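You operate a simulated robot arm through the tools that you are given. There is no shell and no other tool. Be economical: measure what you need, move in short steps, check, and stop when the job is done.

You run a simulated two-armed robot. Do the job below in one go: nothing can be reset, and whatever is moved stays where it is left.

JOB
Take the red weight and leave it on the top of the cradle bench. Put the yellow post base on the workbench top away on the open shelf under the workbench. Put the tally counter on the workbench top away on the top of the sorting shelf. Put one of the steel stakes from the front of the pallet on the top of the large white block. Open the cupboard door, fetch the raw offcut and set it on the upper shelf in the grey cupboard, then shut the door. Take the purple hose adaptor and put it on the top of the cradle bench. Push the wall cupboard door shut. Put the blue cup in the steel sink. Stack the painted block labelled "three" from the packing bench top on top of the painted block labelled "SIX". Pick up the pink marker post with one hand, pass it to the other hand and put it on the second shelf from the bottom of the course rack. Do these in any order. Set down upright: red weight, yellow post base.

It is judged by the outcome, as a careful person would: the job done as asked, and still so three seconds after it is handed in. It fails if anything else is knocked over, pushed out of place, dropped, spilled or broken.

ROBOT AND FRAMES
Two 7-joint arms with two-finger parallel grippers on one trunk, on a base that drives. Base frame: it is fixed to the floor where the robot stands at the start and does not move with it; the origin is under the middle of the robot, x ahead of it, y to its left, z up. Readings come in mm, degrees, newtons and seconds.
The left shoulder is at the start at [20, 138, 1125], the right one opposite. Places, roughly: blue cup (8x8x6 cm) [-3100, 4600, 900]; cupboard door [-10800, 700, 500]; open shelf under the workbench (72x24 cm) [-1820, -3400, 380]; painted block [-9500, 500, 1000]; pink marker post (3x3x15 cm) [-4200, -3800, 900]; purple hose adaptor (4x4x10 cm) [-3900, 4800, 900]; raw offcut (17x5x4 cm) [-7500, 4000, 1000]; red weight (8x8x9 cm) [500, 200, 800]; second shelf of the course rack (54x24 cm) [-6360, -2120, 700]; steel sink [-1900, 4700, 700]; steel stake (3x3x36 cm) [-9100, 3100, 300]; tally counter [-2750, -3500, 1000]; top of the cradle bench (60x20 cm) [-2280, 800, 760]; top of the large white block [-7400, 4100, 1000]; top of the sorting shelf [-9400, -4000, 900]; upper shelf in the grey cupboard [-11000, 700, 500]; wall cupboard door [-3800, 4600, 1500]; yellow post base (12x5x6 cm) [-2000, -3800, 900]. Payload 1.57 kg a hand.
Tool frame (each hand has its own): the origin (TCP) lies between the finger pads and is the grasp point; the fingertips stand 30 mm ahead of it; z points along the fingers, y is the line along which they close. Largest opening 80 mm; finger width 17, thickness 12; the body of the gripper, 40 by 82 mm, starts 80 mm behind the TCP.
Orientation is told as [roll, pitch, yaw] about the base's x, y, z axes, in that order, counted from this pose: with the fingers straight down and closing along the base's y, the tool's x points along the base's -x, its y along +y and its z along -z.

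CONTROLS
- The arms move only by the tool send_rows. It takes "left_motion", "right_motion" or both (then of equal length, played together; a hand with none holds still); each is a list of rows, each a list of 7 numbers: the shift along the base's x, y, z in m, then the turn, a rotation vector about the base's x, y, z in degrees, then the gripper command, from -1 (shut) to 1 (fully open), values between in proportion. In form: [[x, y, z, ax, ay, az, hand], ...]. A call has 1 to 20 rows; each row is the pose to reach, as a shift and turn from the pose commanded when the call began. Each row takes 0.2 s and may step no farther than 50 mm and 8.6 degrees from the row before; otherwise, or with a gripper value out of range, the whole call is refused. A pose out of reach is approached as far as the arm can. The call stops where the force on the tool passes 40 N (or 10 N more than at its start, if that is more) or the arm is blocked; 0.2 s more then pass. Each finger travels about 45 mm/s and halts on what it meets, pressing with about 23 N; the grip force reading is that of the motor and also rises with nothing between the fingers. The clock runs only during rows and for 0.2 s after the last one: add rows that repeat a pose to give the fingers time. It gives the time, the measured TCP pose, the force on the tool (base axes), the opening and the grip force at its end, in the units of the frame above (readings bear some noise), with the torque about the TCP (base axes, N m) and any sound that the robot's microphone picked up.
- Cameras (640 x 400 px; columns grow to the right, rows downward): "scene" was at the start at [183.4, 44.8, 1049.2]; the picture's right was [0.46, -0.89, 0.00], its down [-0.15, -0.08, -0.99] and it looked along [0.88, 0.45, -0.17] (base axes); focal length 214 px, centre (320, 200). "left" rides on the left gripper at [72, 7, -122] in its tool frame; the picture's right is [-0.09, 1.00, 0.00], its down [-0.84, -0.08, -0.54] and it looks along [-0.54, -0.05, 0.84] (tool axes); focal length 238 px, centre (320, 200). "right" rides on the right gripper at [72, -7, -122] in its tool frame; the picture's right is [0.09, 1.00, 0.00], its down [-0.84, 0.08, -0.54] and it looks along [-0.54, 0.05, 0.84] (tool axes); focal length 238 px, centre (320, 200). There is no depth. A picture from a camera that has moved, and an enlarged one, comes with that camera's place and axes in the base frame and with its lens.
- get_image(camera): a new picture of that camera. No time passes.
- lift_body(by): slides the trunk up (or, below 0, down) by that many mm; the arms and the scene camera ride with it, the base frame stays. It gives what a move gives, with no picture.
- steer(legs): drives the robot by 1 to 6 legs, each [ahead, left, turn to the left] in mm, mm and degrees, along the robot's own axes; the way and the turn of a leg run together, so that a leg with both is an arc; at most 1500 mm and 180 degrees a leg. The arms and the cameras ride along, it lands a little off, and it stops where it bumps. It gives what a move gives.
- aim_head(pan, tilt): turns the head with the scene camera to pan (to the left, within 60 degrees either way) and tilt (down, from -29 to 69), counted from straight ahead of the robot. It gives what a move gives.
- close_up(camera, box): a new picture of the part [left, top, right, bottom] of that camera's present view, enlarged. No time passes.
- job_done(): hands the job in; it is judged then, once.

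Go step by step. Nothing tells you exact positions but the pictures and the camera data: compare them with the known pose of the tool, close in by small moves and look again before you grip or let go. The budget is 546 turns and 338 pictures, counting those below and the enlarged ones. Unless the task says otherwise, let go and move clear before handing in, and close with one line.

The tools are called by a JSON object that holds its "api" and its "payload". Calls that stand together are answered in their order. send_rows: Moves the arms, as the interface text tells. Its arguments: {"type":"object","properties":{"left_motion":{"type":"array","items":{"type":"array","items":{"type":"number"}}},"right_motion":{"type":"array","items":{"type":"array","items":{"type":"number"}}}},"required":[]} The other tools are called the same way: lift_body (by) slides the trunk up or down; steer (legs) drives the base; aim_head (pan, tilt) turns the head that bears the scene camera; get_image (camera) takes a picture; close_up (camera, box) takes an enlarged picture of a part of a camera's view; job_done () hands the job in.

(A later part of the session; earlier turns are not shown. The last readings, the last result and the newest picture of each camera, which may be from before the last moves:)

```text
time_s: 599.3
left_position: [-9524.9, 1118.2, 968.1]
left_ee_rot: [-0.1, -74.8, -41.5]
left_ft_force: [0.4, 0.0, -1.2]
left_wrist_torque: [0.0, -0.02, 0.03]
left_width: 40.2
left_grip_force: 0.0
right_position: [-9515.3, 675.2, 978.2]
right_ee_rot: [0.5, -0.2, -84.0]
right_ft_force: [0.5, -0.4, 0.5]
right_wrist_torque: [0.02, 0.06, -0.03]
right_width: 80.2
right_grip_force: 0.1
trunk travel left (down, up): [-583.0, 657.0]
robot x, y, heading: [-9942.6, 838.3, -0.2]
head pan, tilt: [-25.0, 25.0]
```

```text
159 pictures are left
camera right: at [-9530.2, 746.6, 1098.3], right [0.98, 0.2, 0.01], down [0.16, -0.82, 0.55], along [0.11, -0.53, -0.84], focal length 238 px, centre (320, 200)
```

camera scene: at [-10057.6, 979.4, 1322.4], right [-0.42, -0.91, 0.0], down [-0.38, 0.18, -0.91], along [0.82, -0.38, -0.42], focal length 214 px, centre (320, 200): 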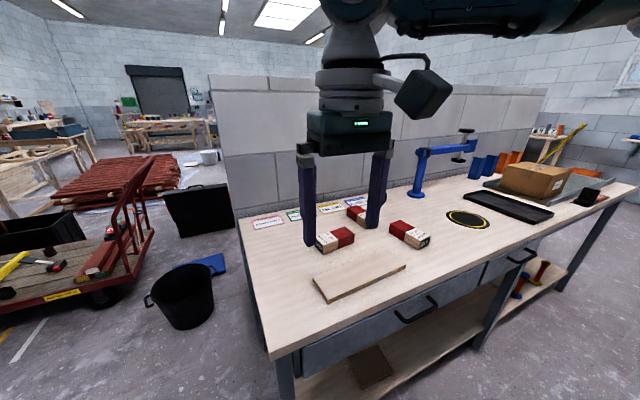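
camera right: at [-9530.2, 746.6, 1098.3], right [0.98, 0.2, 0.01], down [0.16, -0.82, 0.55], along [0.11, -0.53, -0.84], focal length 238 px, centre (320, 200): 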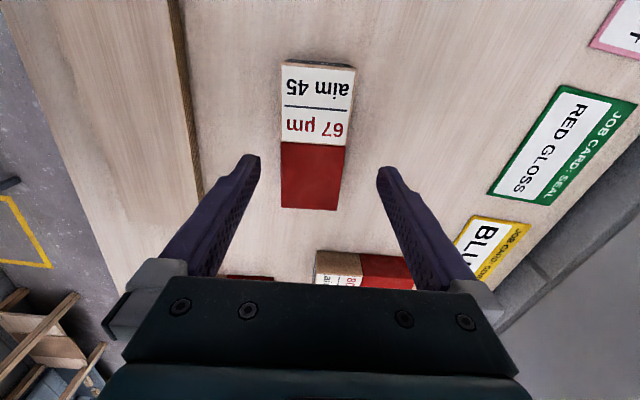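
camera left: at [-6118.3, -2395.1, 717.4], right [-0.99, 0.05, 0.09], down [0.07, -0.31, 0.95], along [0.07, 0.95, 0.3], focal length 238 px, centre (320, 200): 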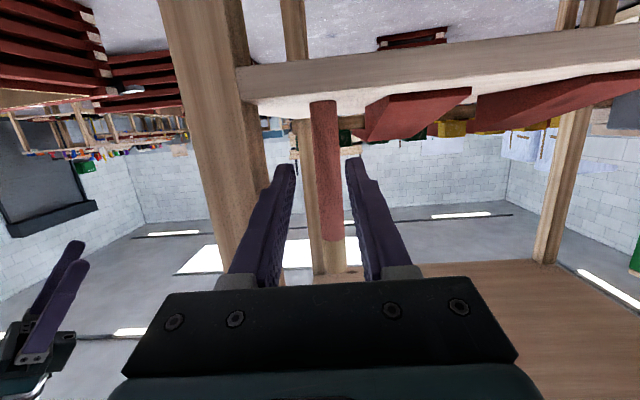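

{"api": "send_rows", "payload": {"right_motion": [[-0.002, 0.003, -0.03, 0, 0, 0, 1], [-0.004, 0.006, -0.06, 0, 0, 0, 1], [-0.004, 0.006, -0.08, 0, 0, 0, 1], [-0.004, 0.006, -0.087, 0, 0, 0, 1]]}}

{"api": "get_image", "payload": {"camera": "right"}}

```text
time_s: 600.3
left_position: [-9525.1, 1116.3, 968.8]
left_ee_rot: [-0.2, -74.8, -41.5]
left_ft_force: [0.6, -0.3, -0.1]
left_wrist_torque: [-0.01, 0.0, 0.0]
left_width: 40.0
left_grip_force: 0.0
right_position: [-9519.4, 683.5, 889.1]
right_ee_rot: [0.5, -0.1, -84.0]
right_ft_force: [-3.1, 0.5, 10.7]
right_wrist_torque: [0.0, 0.6, -0.06]
right_width: 80.2
right_grip_force: 0.1
trunk travel left (down, up): [-583.0, 657.0]
robot x, y, heading: [-9942.5, 837.7, -0.0]
head pan, tilt: [-25.0, 25.0]
```

```text
158 pictures are left
camera right: at [-9534.8, 753.6, 1011.3], right [0.98, 0.2, 0.01], down [0.16, -0.82, 0.54], along [0.11, -0.53, -0.84], focal length 238 px, centre (320, 200)
```

right: 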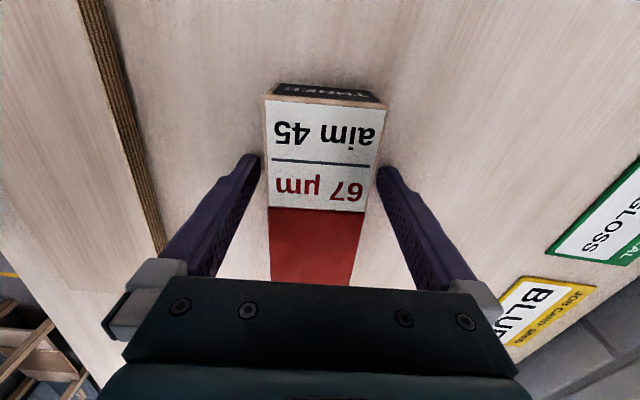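

{"api": "send_rows", "payload": {"right_motion": [[0, 0, 0.004, 0, 0, 0, 1], [0, 0, 0.004, 0, 0, 0, 0.2], [0, 0, 0.004, 0, 0, 0, -1], [0, 0, 0.004, 0, 0, 0, -1], [0, 0, 0.004, 0, 0, 0, -1], [0, 0, 0.03, 0, 0, 0, -1], [0, 0, 0.07, 0, 0, 0, -1], [0, 0, 0.11, 0, 0, 0, -1]]}}

{"api": "get_image", "payload": {"camera": "right"}}

```text
time_s: 602.1
left_position: [-9525.8, 1117.2, 967.3]
left_ee_rot: [-0.1, -74.8, -41.5]
left_ft_force: [-0.2, -0.4, -0.6]
left_wrist_torque: [-0.06, 0.04, -0.01]
left_width: 40.0
left_grip_force: 0.0
right_position: [-9520.0, 682.9, 998.1]
right_ee_rot: [0.4, -0.2, -84.0]
right_ft_force: [0.5, -0.3, -0.9]
right_wrist_torque: [0.03, -0.01, -0.03]
right_width: 57.4
right_grip_force: 23.0
trunk travel left (down, up): [-583.0, 657.0]
robot x, y, heading: [-9943.2, 835.0, 0.0]
head pan, tilt: [-25.0, 25.0]
```

```text
157 pictures are left
camera right: at [-9534.9, 752.9, 1119.0], right [0.98, 0.2, 0.01], down [0.16, -0.82, 0.55], along [0.11, -0.53, -0.84], focal length 238 px, centre (320, 200)
```

right: 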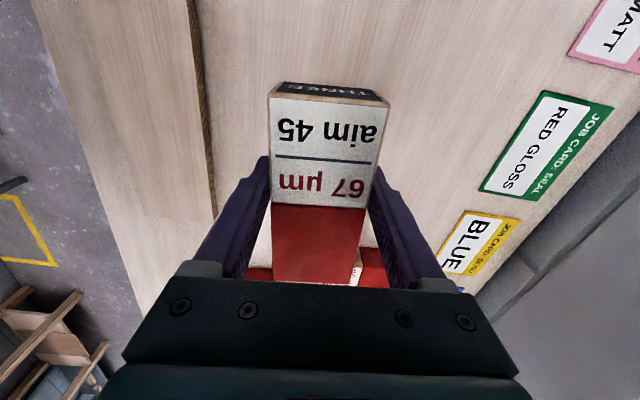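

Block THREE is in hand. SIX is at ≈ [-9602, 417]; I move over it.

{"api": "steer", "payload": {"legs": [[-82, -266, 0]]}}

{"api": "aim_head", "payload": {"pan": -20, "tilt": 40}}

{"api": "get_image", "payload": {"camera": "right"}}

{"api": "get_image", "payload": {"camera": "scene"}}

```text
time_s: 604.1
left_position: [-9609.6, 858.1, 966.6]
left_ee_rot: [-0.3, -74.7, -41.5]
left_ft_force: [-0.2, 0.1, -0.2]
left_wrist_torque: [0.03, 0.02, 0.03]
left_width: 40.1
left_grip_force: 0.1
right_position: [-9604.4, 424.4, 997.4]
right_ee_rot: [0.4, -0.1, -84.1]
right_ft_force: [-0.8, 0.0, -1.6]
right_wrist_torque: [-0.02, 0.0, 0.0]
right_width: 57.4
right_grip_force: 22.7
trunk travel left (down, up): [-583.0, 657.0]
robot x, y, heading: [-10027.8, 576.5, -0.1]
head pan, tilt: [-25.0, 25.0]
```

```text
time_s: 604.8
left_position: [-9609.5, 858.5, 968.9]
left_ee_rot: [-0.2, -74.8, -41.6]
left_ft_force: [1.7, -0.2, 0.4]
left_wrist_torque: [0.02, 0.02, -0.03]
left_width: 39.8
left_grip_force: 0.0
right_position: [-9604.7, 423.9, 998.4]
right_ee_rot: [0.3, -0.1, -84.0]
right_ft_force: [-0.2, -0.6, -1.8]
right_wrist_torque: [0.0, -0.01, 0.03]
right_width: 57.7
right_grip_force: 23.1
trunk travel left (down, up): [-583.0, 657.0]
robot x, y, heading: [-10025.3, 573.2, -0.3]
head pan, tilt: [-20.0, 40.0]
```

```text
156 pictures are left
camera right: at [-9618.8, 493.6, 1118.7], right [0.98, 0.2, 0.01], down [0.16, -0.82, 0.55], along [0.11, -0.53, -0.84], focal length 238 px, centre (320, 200)
```

right: 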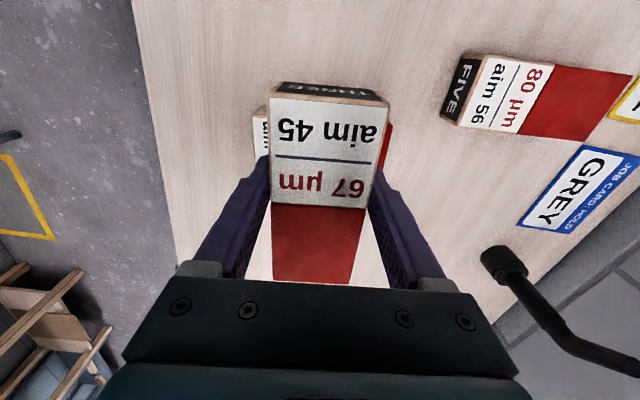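

```text
155 pictures are left
camera scene: at [-9844.8, 549.1, 1084.1], right [-0.34, -0.94, 0.0], down [-0.6, 0.22, -0.77], along [0.72, -0.26, -0.64], focal length 214 px, centre (320, 200)
```

scene: 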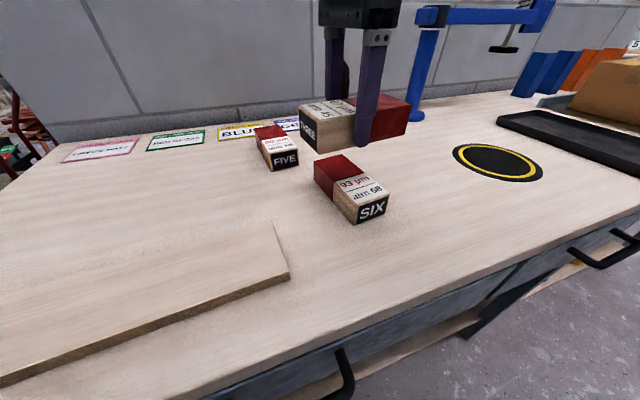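

Well aligned over SIX. I lower onto it.

{"api": "send_rows", "payload": {"right_motion": [[0.002, -0.001, -0.025, 0, 0, 0, -1], [0.003, -0.002, -0.045, 0, 0, 0, -1], [0.003, -0.002, -0.055, 0, 0, 0, -1], [0.003, -0.002, -0.058, 0, 0, 0, -1]]}}

{"api": "close_up", "payload": {"camera": "scene", "box": [260, 70, 440, 240]}}

```text
time_s: 605.8
left_position: [-9608.8, 858.2, 967.3]
left_ee_rot: [-0.1, -74.9, -41.5]
left_ft_force: [-0.2, 0.8, -0.5]
left_wrist_torque: [0.03, -0.01, 0.02]
left_width: 40.1
left_grip_force: 0.1
right_position: [-9600.5, 421.1, 940.2]
right_ee_rot: [0.5, -0.2, -84.0]
right_ft_force: [0.4, 0.2, -1.1]
right_wrist_torque: [0.01, 0.03, -0.01]
right_width: 57.8
right_grip_force: 23.3
trunk travel left (down, up): [-583.0, 657.0]
robot x, y, heading: [-10027.8, 575.6, -0.3]
head pan, tilt: [-20.0, 40.0]
```

```text
2.35 times, centred on (350, 155) of scene
camera zoom: at [-9844.8, 549.1, 1084.0], right [-0.34, -0.94, 0.0], down [-0.6, 0.22, -0.77], along [0.72, -0.26, -0.64], focal length 505 px, centre (249, 306)
```

zoom: 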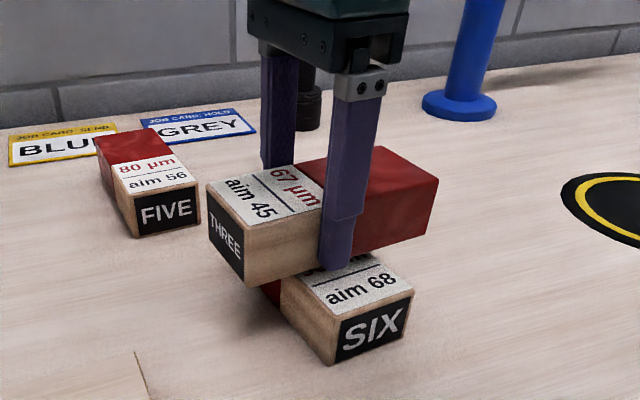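

{"api": "send_rows", "payload": {"right_motion": [[0, 0, -0.003, 0, 0, 0, -1], [0, 0, -0.006, 0, 0, 0, -1], [0, 0, -0.009, 0, 0, 0, -1]]}}

{"api": "close_up", "payload": {"camera": "scene", "box": [260, 70, 440, 240]}}

```text
time_s: 606.6
left_position: [-9609.3, 857.7, 968.5]
left_ee_rot: [-0.2, -74.9, -41.5]
left_ft_force: [0.3, -0.3, 0.2]
left_wrist_torque: [-0.01, -0.01, 0.03]
left_width: 39.8
left_grip_force: 0.1
right_position: [-9600.4, 421.8, 933.8]
right_ee_rot: [0.5, -0.3, -84.0]
right_ft_force: [-6.7, -0.6, 17.1]
right_wrist_torque: [-0.21, 0.54, 0.03]
right_width: 57.8
right_grip_force: 22.7
trunk travel left (down, up): [-583.0, 657.0]
robot x, y, heading: [-10022.6, 573.2, -0.0]
head pan, tilt: [-20.0, 40.0]
```

```text
2.35 times, centred on (350, 155) of scene
camera zoom: at [-9844.8, 548.6, 1084.5], right [-0.34, -0.94, 0.0], down [-0.6, 0.22, -0.77], along [0.72, -0.26, -0.64], focal length 505 px, centre (249, 306)
```

zoom: 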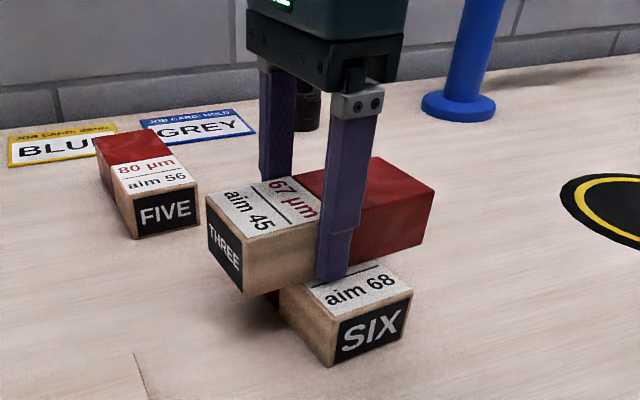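

Contact. I ease off, open and rise.

{"api": "send_rows", "payload": {"right_motion": [[0, 0, 0.003, 0, 0, 0, -1], [0, 0, 0.003, 0, 0, 0, -0.2], [0, 0, 0.003, 0, 0, 0, 0.6], [0, 0, 0.003, 0, 0, 0, 0.9], [0, 0, 0.003, 0, 0, 0, 0.9], [0, 0, 0.03, 0, 0, 0, 0.9], [0, 0, 0.07, 0, 0, 0, 0.9], [0, 0, 0.11, 0, 0, 0, 0.9]]}}

{"api": "lift_body", "payload": {"by": 215}}

{"api": "get_image", "payload": {"camera": "scene"}}

```text
time_s: 608.4
left_position: [-9610.2, 857.9, 967.2]
left_ee_rot: [-0.1, -74.8, -41.6]
left_ft_force: [0.3, -0.7, 0.3]
left_wrist_torque: [-0.02, -0.03, 0.0]
left_width: 40.0
left_grip_force: 0.0
right_position: [-9602.4, 420.7, 1039.5]
right_ee_rot: [0.4, -0.1, -84.0]
right_ft_force: [-0.2, 0.1, -0.2]
right_wrist_torque: [-0.04, 0.01, 0.02]
right_width: 76.1
right_grip_force: 0.0
trunk travel left (down, up): [-583.0, 657.0]
robot x, y, heading: [-10023.5, 580.4, 0.0]
head pan, tilt: [-20.0, 40.0]
```

```text
time_s: 610.7
left_position: [-9610.5, 859.2, 1182.7]
left_ee_rot: [0.0, -74.8, -41.6]
left_ft_force: [-0.4, 0.6, 0.0]
left_wrist_torque: [0.01, 0.01, 0.0]
left_width: 40.0
left_grip_force: 0.0
right_position: [-9601.6, 421.1, 1254.7]
right_ee_rot: [0.4, -0.1, -84.0]
right_ft_force: [0.1, 0.2, 0.2]
right_wrist_torque: [0.02, 0.01, 0.02]
right_width: 75.9
right_grip_force: 0.1
trunk travel left (down, up): [-798.0, 442.0]
robot x, y, heading: [-10028.2, 576.7, 0.2]
head pan, tilt: [-20.0, 40.0]
```

```text
152 pictures are left
camera scene: at [-9844.8, 549.1, 1299.0], right [-0.34, -0.94, 0.0], down [-0.6, 0.22, -0.77], along [0.72, -0.26, -0.64], focal length 214 px, centre (320, 200)
```

scene: 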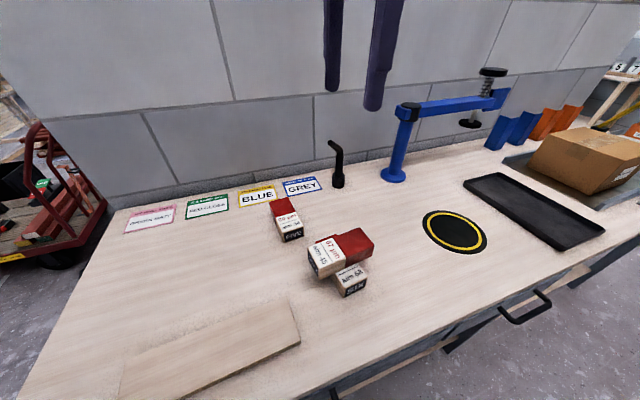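

THREE lies on SIX. Now the cupboard: I turn to face it.

{"api": "steer", "payload": {"legs": [[0, 0, 180]]}}

{"api": "aim_head", "payload": {"pan": 0, "tilt": 35}}

{"api": "get_image", "payload": {"camera": "scene"}}

```text
time_s: 618.4
left_position: [-10449.5, 303.9, 1182.0]
left_ee_rot: [-0.2, -74.8, 137.1]
left_ft_force: [0.3, 0.7, 0.2]
left_wrist_torque: [-0.01, -0.01, 0.03]
left_width: 40.2
left_grip_force: 0.0
right_position: [-10444.5, 741.9, 1255.8]
right_ee_rot: [0.5, -0.2, 94.6]
right_ft_force: [-0.5, 0.6, 0.4]
right_wrist_torque: [-0.01, -0.03, -0.01]
right_width: 75.8
right_grip_force: 0.0
trunk travel left (down, up): [-798.0, 442.0]
robot x, y, heading: [-10025.7, 571.6, 178.3]
head pan, tilt: [-20.0, 40.0]
```

```text
time_s: 619.2
left_position: [-10448.5, 303.8, 1182.5]
left_ee_rot: [-0.1, -74.8, 137.1]
left_ft_force: [0.2, -0.2, -0.4]
left_wrist_torque: [0.0, 0.02, 0.02]
left_width: 40.0
left_grip_force: 0.1
right_position: [-10445.3, 742.7, 1255.1]
right_ee_rot: [0.4, -0.2, 94.6]
right_ft_force: [-0.3, -0.1, -0.1]
right_wrist_torque: [-0.01, 0.01, -0.02]
right_width: 76.3
right_grip_force: 0.1
trunk travel left (down, up): [-798.0, 442.0]
robot x, y, heading: [-10023.2, 575.0, 178.3]
head pan, tilt: [0.0, 35.0]
```

```text
151 pictures are left
camera scene: at [-10212.3, 583.4, 1306.6], right [0.03, 1.0, 0.0], down [0.57, -0.02, -0.82], along [-0.82, 0.02, -0.57], focal length 214 px, centre (320, 200)
```

scene: 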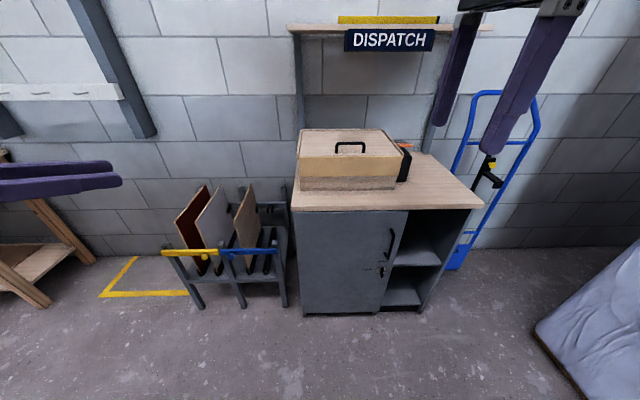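

The door is hinged on its left (y ≈ 515), handle at about [-10850, 897, 634]. I fold the right hand back, lower the trunk and line the left hand up with the handle.

{"api": "send_rows", "payload": {"right_motion": [[0.03, 0.01, 0, 0, 0, 8, 0], [0.06, 0.02, 0, 0, 0, 16, 0], [0.09, 0.03, 0, 0, 0, 24, 0], [0.1, 0.04, 0, 0, 0, 32, 0], [0.1, 0.04, 0, 0, 0, 40, 0], [0.1, 0.04, 0, 0, 0, 48, 0], [0.1, 0.04, 0, 0, 0, 56, 0], [0.1, 0.04, 0, 0, 0, 64, 0], [0.1, 0.04, 0, 0, 0, 72, 0], [0.1, 0.04, 0, 0, 0, 80, 0], [0.1, 0.04, 0, 0, 0, 84, 0]]}}

{"api": "lift_body", "payload": {"by": -400}}

{"api": "steer", "payload": {"legs": [[200, -260, 1.7]]}}

{"api": "aim_head", "payload": {"pan": 0, "tilt": 20}}

{"api": "get_image", "payload": {"camera": "scene"}}

```text
time_s: 621.6
left_position: [-10448.4, 303.7, 1182.6]
left_ee_rot: [-0.1, -74.7, 137.1]
left_ft_force: [0.2, 0.4, 1.0]
left_wrist_torque: [0.01, 0.0, 0.02]
left_width: 40.0
left_grip_force: 0.1
right_position: [-10345.3, 782.2, 1255.6]
right_ee_rot: [0.4, -0.3, 178.9]
right_ft_force: [-0.2, -0.5, 0.2]
right_wrist_torque: [0.03, 0.03, 0.0]
right_width: 40.0
right_grip_force: 0.0
trunk travel left (down, up): [-798.0, 442.0]
robot x, y, heading: [-10022.2, 580.5, 178.7]
head pan, tilt: [0.0, 35.0]
```

```text
time_s: 625.5
left_position: [-10447.3, 304.7, 782.2]
left_ee_rot: [-0.1, -74.8, 137.0]
left_ft_force: [0.3, 0.0, 1.2]
left_wrist_torque: [0.0, 0.02, 0.0]
left_width: 39.8
left_grip_force: 0.2
right_position: [-10344.2, 781.6, 855.7]
right_ee_rot: [0.3, -0.2, 178.6]
right_ft_force: [0.3, -0.8, 0.3]
right_wrist_torque: [0.0, 0.01, -0.01]
right_width: 39.6
right_grip_force: 0.0
trunk travel left (down, up): [-398.0, 842.0]
robot x, y, heading: [-10022.0, 570.9, 178.5]
head pan, tilt: [0.0, 35.0]
```

```text
time_s: 627.7
left_position: [-10638.6, 553.5, 783.3]
left_ee_rot: [-0.1, -74.8, 138.9]
left_ft_force: [-0.3, 0.9, -0.3]
left_wrist_torque: [0.0, 0.05, 0.01]
left_width: 39.9
left_grip_force: 0.0
right_position: [-10551.3, 1034.8, 854.5]
right_ee_rot: [0.3, -0.2, -179.7]
right_ft_force: [0.3, -0.2, -0.5]
right_wrist_torque: [-0.01, 0.03, -0.02]
right_width: 39.9
right_grip_force: 0.0
trunk travel left (down, up): [-398.0, 842.0]
robot x, y, heading: [-10222.1, 839.9, -179.9]
head pan, tilt: [0.0, 35.0]
```

```text
time_s: 628.4
left_position: [-10639.1, 554.2, 782.6]
left_ee_rot: [-0.1, -74.8, 138.8]
left_ft_force: [0.0, 0.7, -0.1]
left_wrist_torque: [-0.01, 0.02, -0.01]
left_width: 40.2
left_grip_force: 0.1
right_position: [-10549.2, 1034.8, 853.7]
right_ee_rot: [0.4, -0.2, -179.6]
right_ft_force: [-1.2, 1.1, 0.4]
right_wrist_torque: [0.0, 0.0, -0.01]
right_width: 40.0
right_grip_force: 0.1
trunk travel left (down, up): [-398.0, 842.0]
robot x, y, heading: [-10223.9, 838.9, -179.9]
head pan, tilt: [0.0, 20.0]
```

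```text
150 pictures are left
camera scene: at [-10417.2, 840.0, 930.4], right [-0.01, 1.0, 0.0], down [0.34, 0.0, -0.94], along [-0.94, -0.01, -0.34], focal length 214 px, centre (320, 200)
```

scene: 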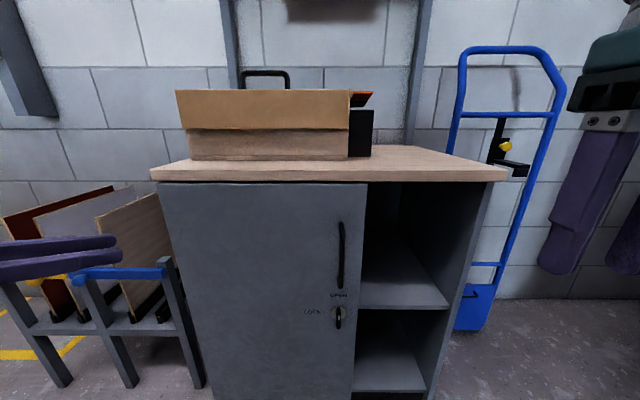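

{"api": "close_up", "payload": {"camera": "scene", "box": [290, 200, 380, 350]}}

```text
2.67 times, centred on (335, 275) of scene
camera zoom: at [-10417.2, 840.0, 930.4], right [-0.01, 1.0, 0.0], down [0.34, 0.0, -0.94], along [-0.94, -0.01, -0.34], focal length 572 px, centre (280, 0)
```

zoom: 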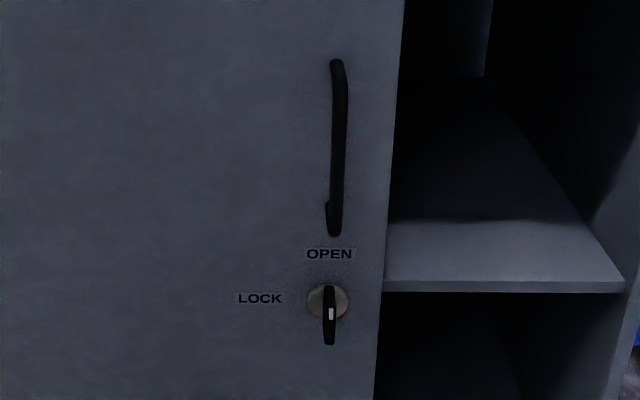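

The latch stands at OPEN. Handle ≈ [-10820, 883], z 570–735; door hinge ≈ [-10855, 444]. I lower and bring the left hand to the handle.

{"api": "lift_body", "payload": {"by": -125}}

{"api": "steer", "payload": {"legs": [[110, -267, 0]]}}

{"api": "send_rows", "payload": {"left_motion": [[0, 0, 0, 0, 0, 0, 0.5], [0, 0, 0, 0, 0, 0, 0.5]]}}

{"api": "get_image", "payload": {"camera": "left"}}

{"api": "get_image", "payload": {"camera": "scene"}}

```text
time_s: 630.0
left_position: [-10638.4, 553.5, 657.5]
left_ee_rot: [0.0, -74.7, 138.8]
left_ft_force: [0.3, -0.2, -0.2]
left_wrist_torque: [-0.01, 0.01, 0.03]
left_width: 40.0
left_grip_force: 0.0
right_position: [-10551.3, 1034.4, 730.2]
right_ee_rot: [0.3, -0.2, -179.6]
right_ft_force: [-0.5, -1.0, -0.4]
right_wrist_torque: [0.01, -0.04, 0.01]
right_width: 40.0
right_grip_force: 0.1
trunk travel left (down, up): [-273.0, 967.0]
robot x, y, heading: [-10227.3, 841.4, -179.6]
head pan, tilt: [0.0, 20.0]
```

```text
time_s: 632.0
left_position: [-10749.9, 823.0, 656.3]
left_ee_rot: [0.0, -74.7, 138.7]
left_ft_force: [0.1, 0.8, -0.3]
left_wrist_torque: [0.0, -0.03, -0.01]
left_width: 40.0
left_grip_force: 0.1
right_position: [-10660.8, 1305.5, 729.6]
right_ee_rot: [0.3, -0.2, -179.7]
right_ft_force: [-0.2, -0.5, -0.2]
right_wrist_torque: [-0.01, 0.03, -0.01]
right_width: 40.1
right_grip_force: 0.1
trunk travel left (down, up): [-273.0, 967.0]
robot x, y, heading: [-10331.6, 1107.0, -179.7]
head pan, tilt: [0.0, 20.0]
```

```text
time_s: 632.6
left_position: [-10749.6, 822.8, 658.1]
left_ee_rot: [0.1, -74.8, 138.7]
left_ft_force: [0.1, -0.4, 0.3]
left_wrist_torque: [-0.01, 0.03, -0.01]
left_width: 60.1
left_grip_force: 0.0
right_position: [-10660.0, 1305.4, 730.5]
right_ee_rot: [0.5, -0.2, -179.7]
right_ft_force: [-0.2, -0.1, -0.3]
right_wrist_torque: [0.01, -0.01, 0.02]
right_width: 40.0
right_grip_force: 0.1
trunk travel left (down, up): [-273.0, 967.0]
robot x, y, heading: [-10337.9, 1104.1, -179.7]
head pan, tilt: [0.0, 20.0]
```

```text
148 pictures are left
camera left: at [-10651.6, 729.8, 621.1], right [-0.68, -0.73, 0.09], down [0.28, -0.14, 0.95], along [-0.68, 0.67, 0.3], focal length 238 px, centre (320, 200)
```

left: 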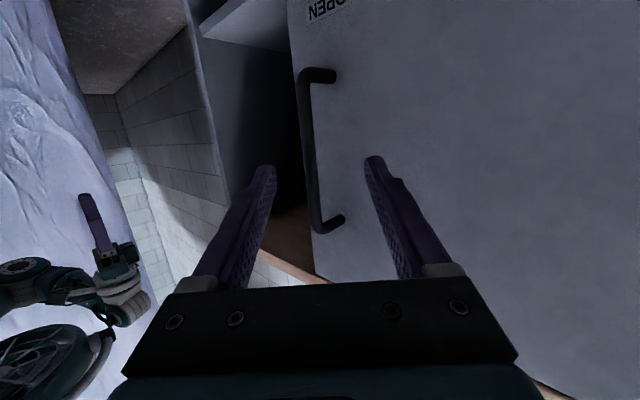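

```text
147 pictures are left
camera scene: at [-10527.2, 1110.5, 805.5], right [0.0, 1.0, 0.0], down [0.34, 0.0, -0.94], along [-0.94, 0.0, -0.34], focal length 214 px, centre (320, 200)
```

scene: 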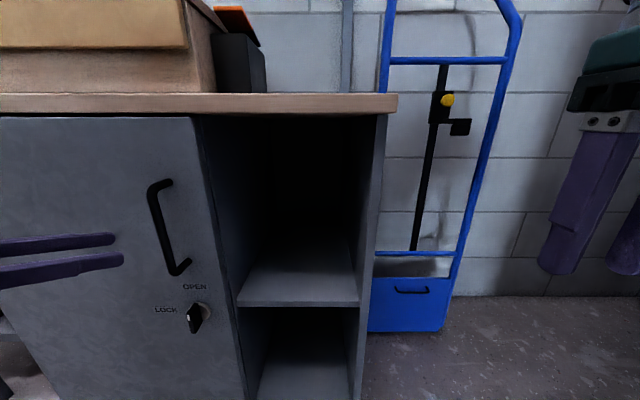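

{"api": "steer", "payload": {"legs": [[40, -57, 0]]}}

{"api": "get_image", "payload": {"camera": "left"}}

```text
time_s: 633.6
left_position: [-10787.2, 881.9, 656.6]
left_ee_rot: [-0.4, -74.8, 139.1]
left_ft_force: [3.4, -0.7, -1.9]
left_wrist_torque: [0.01, -0.07, 0.07]
left_width: 58.5
left_grip_force: 0.0
right_position: [-10698.9, 1362.6, 729.6]
right_ee_rot: [0.5, -0.1, -179.6]
right_ft_force: [0.1, 1.2, 0.1]
right_wrist_torque: [-0.02, -0.01, -0.03]
right_width: 39.9
right_grip_force: 0.0
trunk travel left (down, up): [-273.0, 967.0]
robot x, y, heading: [-10377.4, 1165.5, -179.6]
head pan, tilt: [0.0, 20.0]
```

```text
146 pictures are left
camera left: at [-10689.8, 787.5, 620.4], right [-0.68, -0.73, 0.09], down [0.28, -0.14, 0.95], along [-0.68, 0.67, 0.3], focal length 238 px, centre (320, 200)
```

left: 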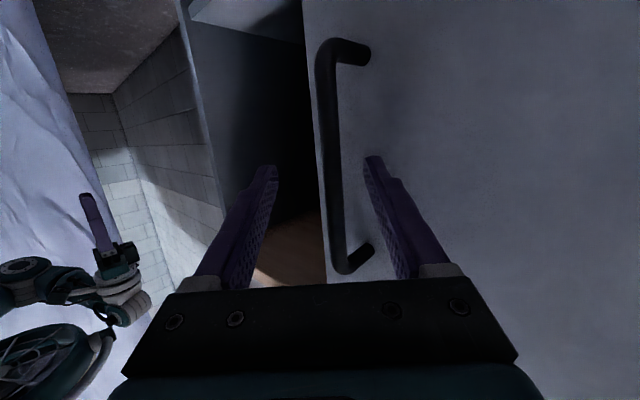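

The bar is between the fingers. I close on it.

{"api": "send_rows", "payload": {"left_motion": [[0.002, 0, 0, 0, 0, 0, 0], [0.002, 0, 0, 0, 0, 0, -0.6], [0.002, 0, 0, 0, 0, 0, -1], [0.002, 0, 0, 0, 0, 0, -1], [0.002, 0, 0, 0, 0, 0, -1]]}}

{"api": "get_image", "payload": {"camera": "left"}}

```text
time_s: 634.8
left_position: [-10789.6, 874.4, 659.0]
left_ee_rot: [0.6, -74.6, 138.4]
left_ft_force: [-5.6, -16.8, -3.9]
left_wrist_torque: [0.27, -0.15, 0.23]
left_width: 11.9
left_grip_force: 29.6
right_position: [-10701.0, 1356.7, 729.7]
right_ee_rot: [0.8, -0.2, -179.6]
right_ft_force: [-0.2, -0.2, 0.2]
right_wrist_torque: [0.0, 0.0, 0.02]
right_width: 39.8
right_grip_force: 0.0
trunk travel left (down, up): [-273.0, 967.0]
robot x, y, heading: [-10375.9, 1164.8, -179.6]
head pan, tilt: [0.0, 20.0]
```

```text
145 pictures are left
camera left: at [-10690.5, 781.4, 622.9], right [-0.67, -0.73, 0.09], down [0.28, -0.14, 0.95], along [-0.69, 0.66, 0.3], focal length 238 px, centre (320, 200)
```

left: 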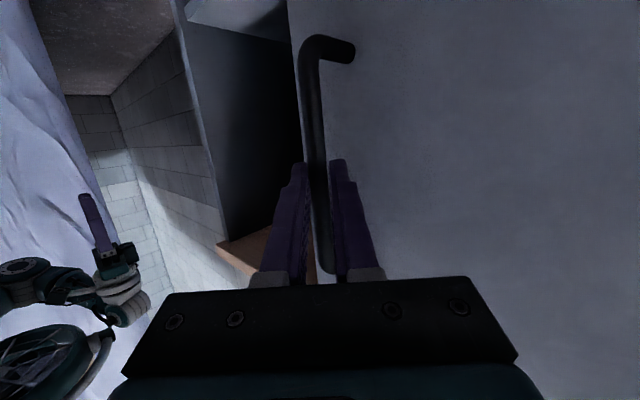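

{"api": "steer", "payload": {"legs": [[-75, 14, 0]]}}

{"api": "get_image", "payload": {"camera": "scene"}}

```text
time_s: 635.8
left_position: [-10715.3, 858.7, 658.8]
left_ee_rot: [1.2, -74.5, 138.0]
left_ft_force: [-10.4, -28.1, -10.3]
left_wrist_torque: [0.01, -0.49, 0.14]
left_width: 11.9
left_grip_force: 29.4
right_position: [-10628.1, 1341.7, 729.3]
right_ee_rot: [0.8, -0.3, -179.6]
right_ft_force: [0.6, -0.4, -0.7]
right_wrist_torque: [-0.02, 0.05, 0.02]
right_width: 40.0
right_grip_force: 0.0
trunk travel left (down, up): [-273.0, 967.0]
robot x, y, heading: [-10300.9, 1151.0, -179.5]
head pan, tilt: [0.0, 20.0]
```

```text
144 pictures are left
camera scene: at [-10493.8, 1147.4, 805.7], right [-0.01, 1.0, -0.01], down [0.34, 0.0, -0.94], along [-0.94, -0.01, -0.34], focal length 214 px, centre (320, 200)
```

scene: 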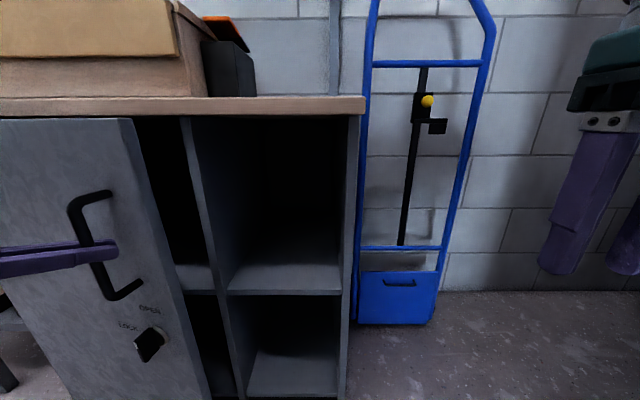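

The door swings. I continue along its arc.

{"api": "steer", "payload": {"legs": [[-70, 36, 0], [-65, 42, 0]]}}

{"api": "get_image", "payload": {"camera": "scene"}}

```text
time_s: 637.5
left_position: [-10584.3, 780.0, 658.9]
left_ee_rot: [1.5, -74.5, 138.4]
left_ft_force: [-20.3, -20.9, -8.2]
left_wrist_torque: [0.47, 0.02, 0.05]
left_width: 11.7
left_grip_force: 29.5
right_position: [-10495.9, 1264.3, 730.6]
right_ee_rot: [0.7, -0.4, -179.4]
right_ft_force: [-0.8, 0.2, -0.4]
right_wrist_torque: [0.03, 0.0, -0.01]
right_width: 40.3
right_grip_force: 0.1
trunk travel left (down, up): [-273.0, 967.0]
robot x, y, heading: [-10163.6, 1072.0, -179.4]
head pan, tilt: [0.0, 20.0]
```

```text
143 pictures are left
camera scene: at [-10362.5, 1070.3, 806.1], right [-0.01, 1.0, 0.0], down [0.34, 0.0, -0.94], along [-0.94, -0.01, -0.34], focal length 214 px, centre (320, 200)
```

scene: 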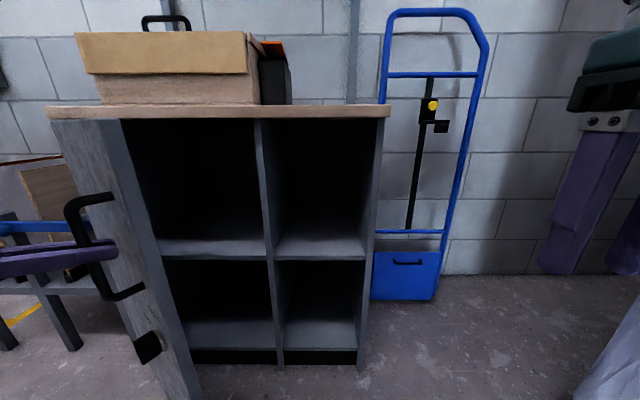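

The cupboard's two-tier compartment is now visible. I swing the door further open.

{"api": "steer", "payload": {"legs": [[-55, 44, 0], [-52, 50, 0], [-32, 66, 0], [-25, 70, 0]]}}

{"api": "get_image", "payload": {"camera": "scene"}}

```text
time_s: 638.5
left_position: [-10552.5, 745.6, 659.5]
left_ee_rot: [3.1, -74.3, 138.8]
left_ft_force: [-11.2, -12.4, 2.3]
left_wrist_torque: [0.82, 0.3, 0.12]
left_width: 11.9
left_grip_force: 28.9
right_position: [-10461.1, 1238.0, 729.6]
right_ee_rot: [0.7, -0.3, -179.5]
right_ft_force: [0.4, 0.1, -0.8]
right_wrist_torque: [0.0, 0.02, 0.02]
right_width: 39.9
right_grip_force: 0.1
trunk travel left (down, up): [-273.0, 967.0]
robot x, y, heading: [-10132.9, 1048.1, -179.4]
head pan, tilt: [0.0, 20.0]
stopped in leg 1: the force on the tool passed its limit at 44 N (the readings are from after the stop); the commanded pose is now the measured one
```

```text
142 pictures are left
camera scene: at [-10327.2, 1044.4, 805.9], right [-0.01, 1.0, 0.0], down [0.34, 0.0, -0.94], along [-0.94, -0.01, -0.34], focal length 214 px, centre (320, 200)
```

scene: 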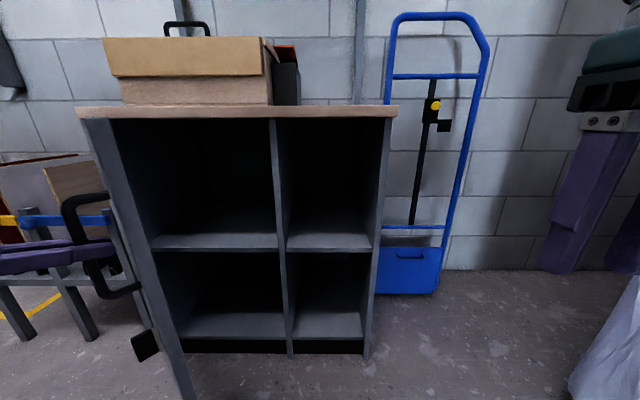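

The grip twisted at the limit. I let go of the handle, and will push the door further open from inside with the right hand.

{"api": "send_rows", "payload": {"left_motion": [[0, 0, 0, 0, 0, 0, -0.3], [0, 0, 0, 0, 0, 0, 0.5], [0, 0, 0, 0, 0, 0, 0.5], [0.025, -0.022, 0, 0, 0, 0, 0.5], [0.05, -0.044, 0, 0, 0, 0, 0.5], [0.075, -0.066, 0, 0, 0, 0, 0.5], [0.09, -0.1, 0, 0, 0, 0, 0.5]]}}

{"api": "get_image", "payload": {"camera": "scene"}}

```text
time_s: 640.1
left_position: [-10460.3, 652.1, 658.7]
left_ee_rot: [1.5, -74.2, 139.7]
left_ft_force: [0.2, -0.1, 0.6]
left_wrist_torque: [-0.03, 0.0, -0.01]
left_width: 60.1
left_grip_force: 0.0
right_position: [-10459.0, 1242.5, 730.7]
right_ee_rot: [0.5, -0.4, -179.2]
right_ft_force: [0.1, 0.3, 0.5]
right_wrist_torque: [0.0, 0.0, -0.01]
right_width: 40.0
right_grip_force: 0.0
trunk travel left (down, up): [-273.0, 967.0]
robot x, y, heading: [-10133.7, 1049.8, -179.5]
head pan, tilt: [0.0, 20.0]
```

```text
141 pictures are left
camera scene: at [-10324.8, 1047.6, 805.4], right [-0.01, 1.0, 0.0], down [0.34, 0.0, -0.94], along [-0.94, -0.01, -0.34], focal length 214 px, centre (320, 200)
```

scene: 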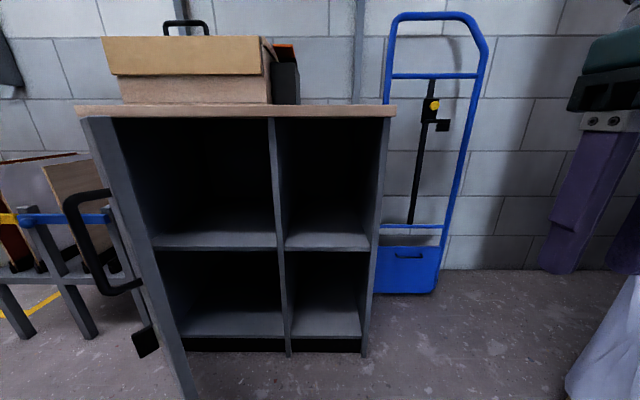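

{"api": "send_rows", "payload": {"right_motion": [[-0.035, -0.035, 0, 0, 0, 0, -1], [-0.07, -0.07, 0, 0, 0, 0, -1], [-0.105, -0.105, 0, 0, 0, 0, -1], [-0.14, -0.14, 0, 0, 0, 0, -1]]}}

{"api": "steer", "payload": {"legs": [[0, 240, 0]]}}

{"api": "get_image", "payload": {"camera": "scene"}}

```text
time_s: 641.1
left_position: [-10461.5, 652.3, 658.6]
left_ee_rot: [1.7, -74.2, 139.6]
left_ft_force: [0.2, 0.4, 0.3]
left_wrist_torque: [0.03, -0.03, -0.03]
left_width: 60.1
left_grip_force: 0.0
right_position: [-10593.9, 1104.1, 730.2]
right_ee_rot: [0.5, -0.4, -179.0]
right_ft_force: [-0.8, -0.3, 0.8]
right_wrist_torque: [0.03, -0.02, -0.01]
right_width: 0.0
right_grip_force: 20.9
right hand out of reach, approached as far as the arm can: row 4
trunk travel left (down, up): [-273.0, 967.0]
robot x, y, heading: [-10133.0, 1045.7, -179.6]
head pan, tilt: [0.0, 20.0]
```

```text
time_s: 642.9
left_position: [-10456.1, 408.3, 657.7]
left_ee_rot: [1.2, -74.3, 140.3]
left_ft_force: [-0.4, -0.2, 0.3]
left_wrist_torque: [0.01, -0.01, 0.01]
left_width: 60.1
left_grip_force: 0.1
right_position: [-10592.5, 859.8, 728.0]
right_ee_rot: [0.4, -0.3, -179.2]
right_ft_force: [-1.0, -0.3, 0.8]
right_wrist_torque: [0.01, 0.01, -0.03]
right_width: 0.1
right_grip_force: 21.7
trunk travel left (down, up): [-273.0, 967.0]
robot x, y, heading: [-10132.2, 802.4, -179.2]
head pan, tilt: [0.0, 20.0]
```

```text
140 pictures are left
camera scene: at [-10322.2, 803.0, 805.5], right [-0.01, 1.0, 0.0], down [0.34, 0.01, -0.94], along [-0.94, -0.01, -0.34], focal length 214 px, centre (320, 200)
```

scene: 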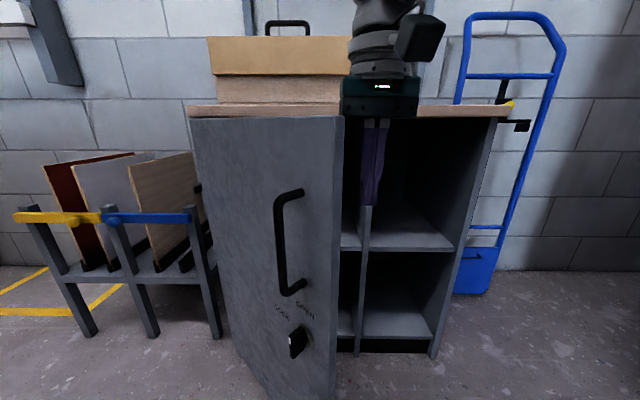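

The closed right hand is just inside the door's free edge. I sweep left to push it open.

{"api": "steer", "payload": {"legs": [[0, 180, 0]]}}

{"api": "get_image", "payload": {"camera": "scene"}}

```text
time_s: 644.4
left_position: [-10452.1, 226.7, 657.3]
left_ee_rot: [1.0, -74.2, 140.4]
left_ft_force: [-0.3, 0.1, 0.3]
left_wrist_torque: [0.01, 0.0, -0.03]
left_width: 59.8
left_grip_force: 0.1
right_position: [-10588.7, 678.3, 729.2]
right_ee_rot: [0.4, -0.4, -179.2]
right_ft_force: [1.0, -1.2, 1.2]
right_wrist_torque: [0.01, 0.01, -0.01]
right_width: 0.1
right_grip_force: 21.4
trunk travel left (down, up): [-273.0, 967.0]
robot x, y, heading: [-10129.2, 622.0, -179.3]
head pan, tilt: [0.0, 20.0]
```

```text
139 pictures are left
camera scene: at [-10319.7, 620.9, 805.5], right [-0.01, 1.0, 0.0], down [0.34, 0.0, -0.94], along [-0.94, -0.01, -0.34], focal length 214 px, centre (320, 200)
```

scene: 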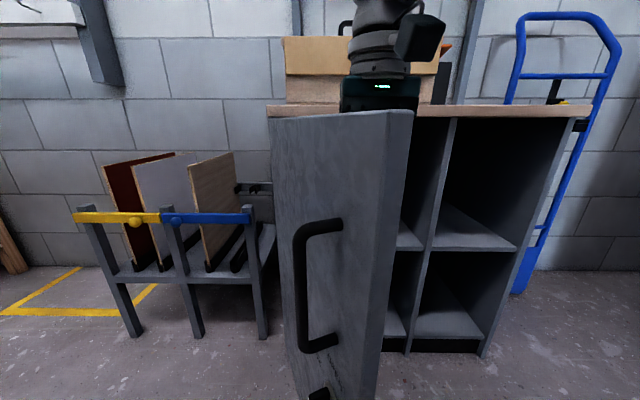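

{"api": "steer", "payload": {"legs": [[0, 170, 0]]}}

{"api": "get_image", "payload": {"camera": "scene"}}

```text
time_s: 645.9
left_position: [-10451.6, 50.4, 655.9]
left_ee_rot: [1.0, -74.3, 140.5]
left_ft_force: [0.2, 0.0, 0.0]
left_wrist_torque: [-0.03, 0.01, -0.04]
left_width: 60.0
left_grip_force: 0.0
right_position: [-10586.0, 501.6, 729.9]
right_ee_rot: [0.5, -0.3, -179.2]
right_ft_force: [0.0, 0.9, 1.2]
right_wrist_torque: [0.01, 0.0, 0.02]
right_width: 0.0
right_grip_force: 21.4
trunk travel left (down, up): [-273.0, 967.0]
robot x, y, heading: [-10125.3, 446.8, -179.2]
head pan, tilt: [0.0, 20.0]
```

```text
138 pictures are left
camera scene: at [-10317.4, 444.7, 805.5], right [-0.01, 1.0, 0.0], down [0.34, 0.0, -0.94], along [-0.94, -0.01, -0.34], focal length 214 px, centre (320, 200)
```

scene: 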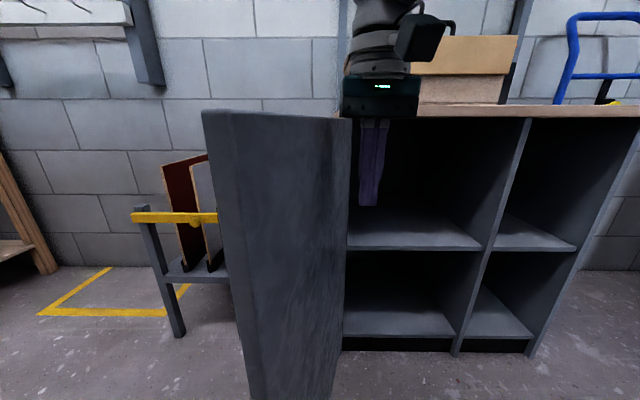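

The door now stands wide open. I raise the trunk and go north-east to find the offcut and the stakes.

{"api": "lift_body", "payload": {"by": 400}}

{"api": "steer", "payload": {"legs": [[150, -60, 0], [0, -740, 0], [0, 0, -100]]}}

{"api": "lift_body", "payload": {"by": 130}}

{"api": "aim_head", "payload": {"pan": -40, "tilt": 15}}

{"api": "get_image", "payload": {"camera": "scene"}}

```text
time_s: 649.7
left_position: [-10450.7, 49.4, 1056.6]
left_ee_rot: [1.0, -74.2, 140.5]
left_ft_force: [0.6, 0.2, -0.2]
left_wrist_torque: [-0.01, 0.04, -0.03]
left_width: 60.2
left_grip_force: 0.2
right_position: [-10587.1, 502.6, 1128.3]
right_ee_rot: [0.4, -0.4, -179.1]
right_ft_force: [1.2, 0.4, 0.3]
right_wrist_torque: [0.0, 0.01, 0.0]
right_width: 0.3
right_grip_force: 21.2
trunk travel left (down, up): [-673.0, 567.0]
robot x, y, heading: [-10124.8, 448.4, -179.2]
head pan, tilt: [0.0, 20.0]
```

```text
time_s: 657.4
left_position: [-10780.3, 1355.2, 1056.4]
left_ee_rot: [0.7, -74.1, 79.3]
left_ft_force: [-0.3, -0.4, 0.1]
left_wrist_torque: [0.0, 0.0, -0.02]
left_width: 60.1
left_grip_force: 0.1
right_position: [-10459.0, 1674.8, 1128.6]
right_ee_rot: [1.5, 0.2, 122.2]
right_ft_force: [4.4, -11.1, -2.6]
right_wrist_torque: [1.21, 0.57, -0.16]
right_width: 0.1
right_grip_force: 21.1
trunk travel left (down, up): [-673.0, 567.0]
robot x, y, heading: [-10277.4, 1261.6, 119.0]
head pan, tilt: [0.0, 20.0]
stopped in leg 3: the force on the tool passed its limit at 90 N (the readings are from after the stop); the commanded pose is now the measured one
```

```text
time_s: 659.0
left_position: [-10779.9, 1353.6, 1185.6]
left_ee_rot: [0.7, -74.1, 79.3]
left_ft_force: [-0.8, 0.6, -0.3]
left_wrist_torque: [0.0, 0.03, -0.02]
left_width: 59.8
left_grip_force: 0.0
right_position: [-10460.6, 1676.4, 1259.1]
right_ee_rot: [1.6, 0.2, 122.1]
right_ft_force: [3.0, -26.1, -4.7]
right_wrist_torque: [2.63, 0.31, 0.03]
right_width: 0.0
right_grip_force: 21.1
trunk travel left (down, up): [-803.0, 437.0]
robot x, y, heading: [-10277.6, 1259.8, 119.2]
head pan, tilt: [0.0, 20.0]
```

```text
time_s: 660.1
left_position: [-10779.6, 1354.0, 1187.5]
left_ee_rot: [0.9, -74.1, 79.2]
left_ft_force: [-0.1, 0.5, 1.2]
left_wrist_torque: [0.02, 0.0, 0.03]
left_width: 60.1
left_grip_force: 0.0
right_position: [-10459.4, 1676.3, 1258.6]
right_ee_rot: [1.6, 0.2, 122.1]
right_ft_force: [6.2, -32.8, 5.3]
right_wrist_torque: [4.1, 0.7, -0.08]
right_width: 0.0
right_grip_force: 21.2
trunk travel left (down, up): [-803.0, 437.0]
robot x, y, heading: [-10274.9, 1257.8, 119.2]
head pan, tilt: [-40.0, 15.0]
```

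```text
137 pictures are left
camera scene: at [-10308.7, 1438.0, 1343.1], right [0.98, -0.19, 0.0], down [-0.05, -0.26, -0.97], along [0.18, 0.95, -0.26], focal length 214 px, centre (320, 200)
```

scene: 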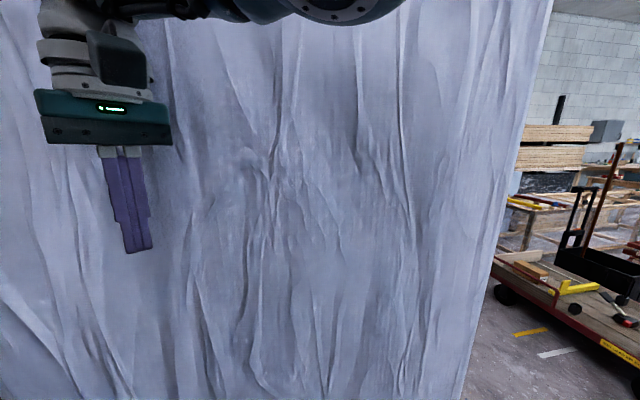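

The right hand touched the wrapped slab while turning. I ease straight away from it and check it.

{"api": "steer", "payload": {"legs": [[-52, 29, 0]]}}

{"api": "get_image", "payload": {"camera": "scene"}}

```text
time_s: 661.0
left_position: [-10780.9, 1296.7, 1187.8]
left_ee_rot: [0.9, -74.3, 79.2]
left_ft_force: [0.0, 0.1, -0.4]
left_wrist_torque: [0.01, -0.01, -0.01]
left_width: 60.1
left_grip_force: 0.0
right_position: [-10460.5, 1619.8, 1260.0]
right_ee_rot: [1.5, 0.0, 122.2]
right_ft_force: [0.3, -0.4, -0.2]
right_wrist_torque: [0.01, -0.01, 0.02]
right_width: 0.1
right_grip_force: 20.7
trunk travel left (down, up): [-803.0, 437.0]
robot x, y, heading: [-10277.9, 1200.8, 119.4]
head pan, tilt: [-40.0, 15.0]
```

```text
136 pictures are left
camera scene: at [-10309.3, 1380.9, 1343.6], right [0.98, -0.18, 0.0], down [-0.05, -0.25, -0.97], along [0.18, 0.95, -0.26], focal length 214 px, centre (320, 200)
```

scene: 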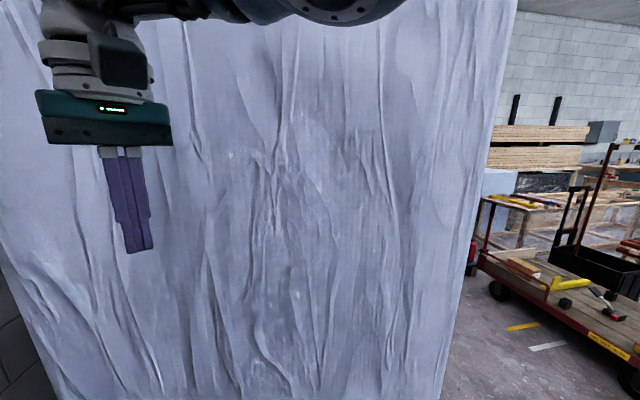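

The slab stands firm. I go south a little, turn east, and pass north of the packing bench.

{"api": "steer", "payload": {"legs": [[-255, 145, 0], [0, 0, -119], [400, 330, 0], [500, 0, 0]]}}

{"api": "aim_head", "payload": {"pan": 35, "tilt": 15}}

{"api": "get_image", "payload": {"camera": "scene"}}

```text
time_s: 673.2
left_position: [-9044.2, 1655.1, 1186.9]
left_ee_rot: [0.8, -74.3, -40.1]
left_ft_force: [0.5, 0.8, 0.0]
left_wrist_torque: [0.01, 0.01, 0.01]
left_width: 59.9
left_grip_force: 0.1
right_position: [-8919.5, 1217.4, 1260.0]
right_ee_rot: [1.4, 0.1, 2.8]
right_ft_force: [-0.6, 0.1, 0.2]
right_wrist_torque: [0.03, -0.01, -0.03]
right_width: 0.2
right_grip_force: 21.2
trunk travel left (down, up): [-803.0, 437.0]
robot x, y, heading: [-9374.9, 1267.0, -0.1]
head pan, tilt: [-40.0, 15.0]
```

```text
time_s: 674.7
left_position: [-9044.0, 1655.5, 1186.7]
left_ee_rot: [0.9, -74.2, -40.2]
left_ft_force: [-0.2, 0.9, 0.4]
left_wrist_torque: [0.02, -0.02, 0.0]
left_width: 59.9
left_grip_force: 0.0
right_position: [-8921.2, 1217.7, 1259.8]
right_ee_rot: [1.5, -0.1, 2.7]
right_ft_force: [0.0, 0.2, -0.7]
right_wrist_torque: [-0.01, -0.01, -0.02]
right_width: 0.0
right_grip_force: 21.1
trunk travel left (down, up): [-803.0, 437.0]
robot x, y, heading: [-9375.7, 1268.4, 0.1]
head pan, tilt: [35.0, 15.0]
```

```text
135 pictures are left
camera scene: at [-9197.6, 1320.6, 1343.6], right [0.57, -0.82, 0.0], down [-0.21, -0.15, -0.97], along [0.79, 0.55, -0.26], focal length 214 px, centre (320, 200)
```

scene: 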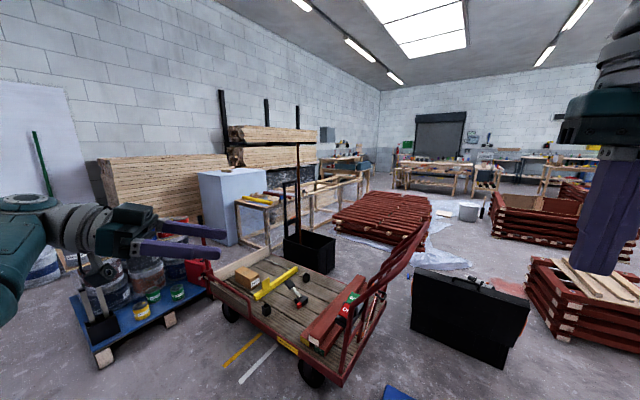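

{"api": "close_up", "payload": {"camera": "scene", "box": [60, 150, 340, 380]}}

```text
1.74 times, centred on (200, 265) of scene
camera zoom: at [-9197.6, 1320.6, 1343.6], right [0.57, -0.82, 0.0], down [-0.21, -0.15, -0.97], along [0.79, 0.55, -0.26], focal length 373 px, centre (529, 87)
```

zoom: 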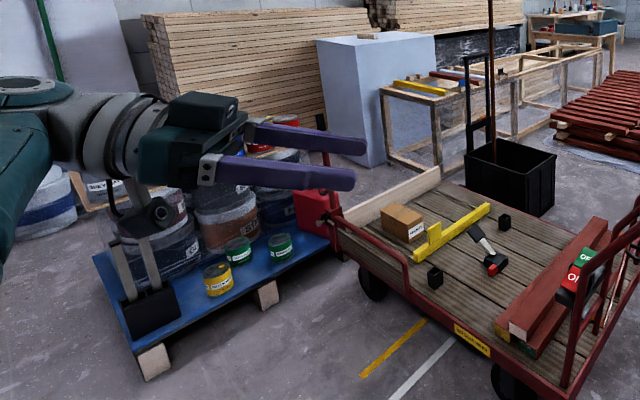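

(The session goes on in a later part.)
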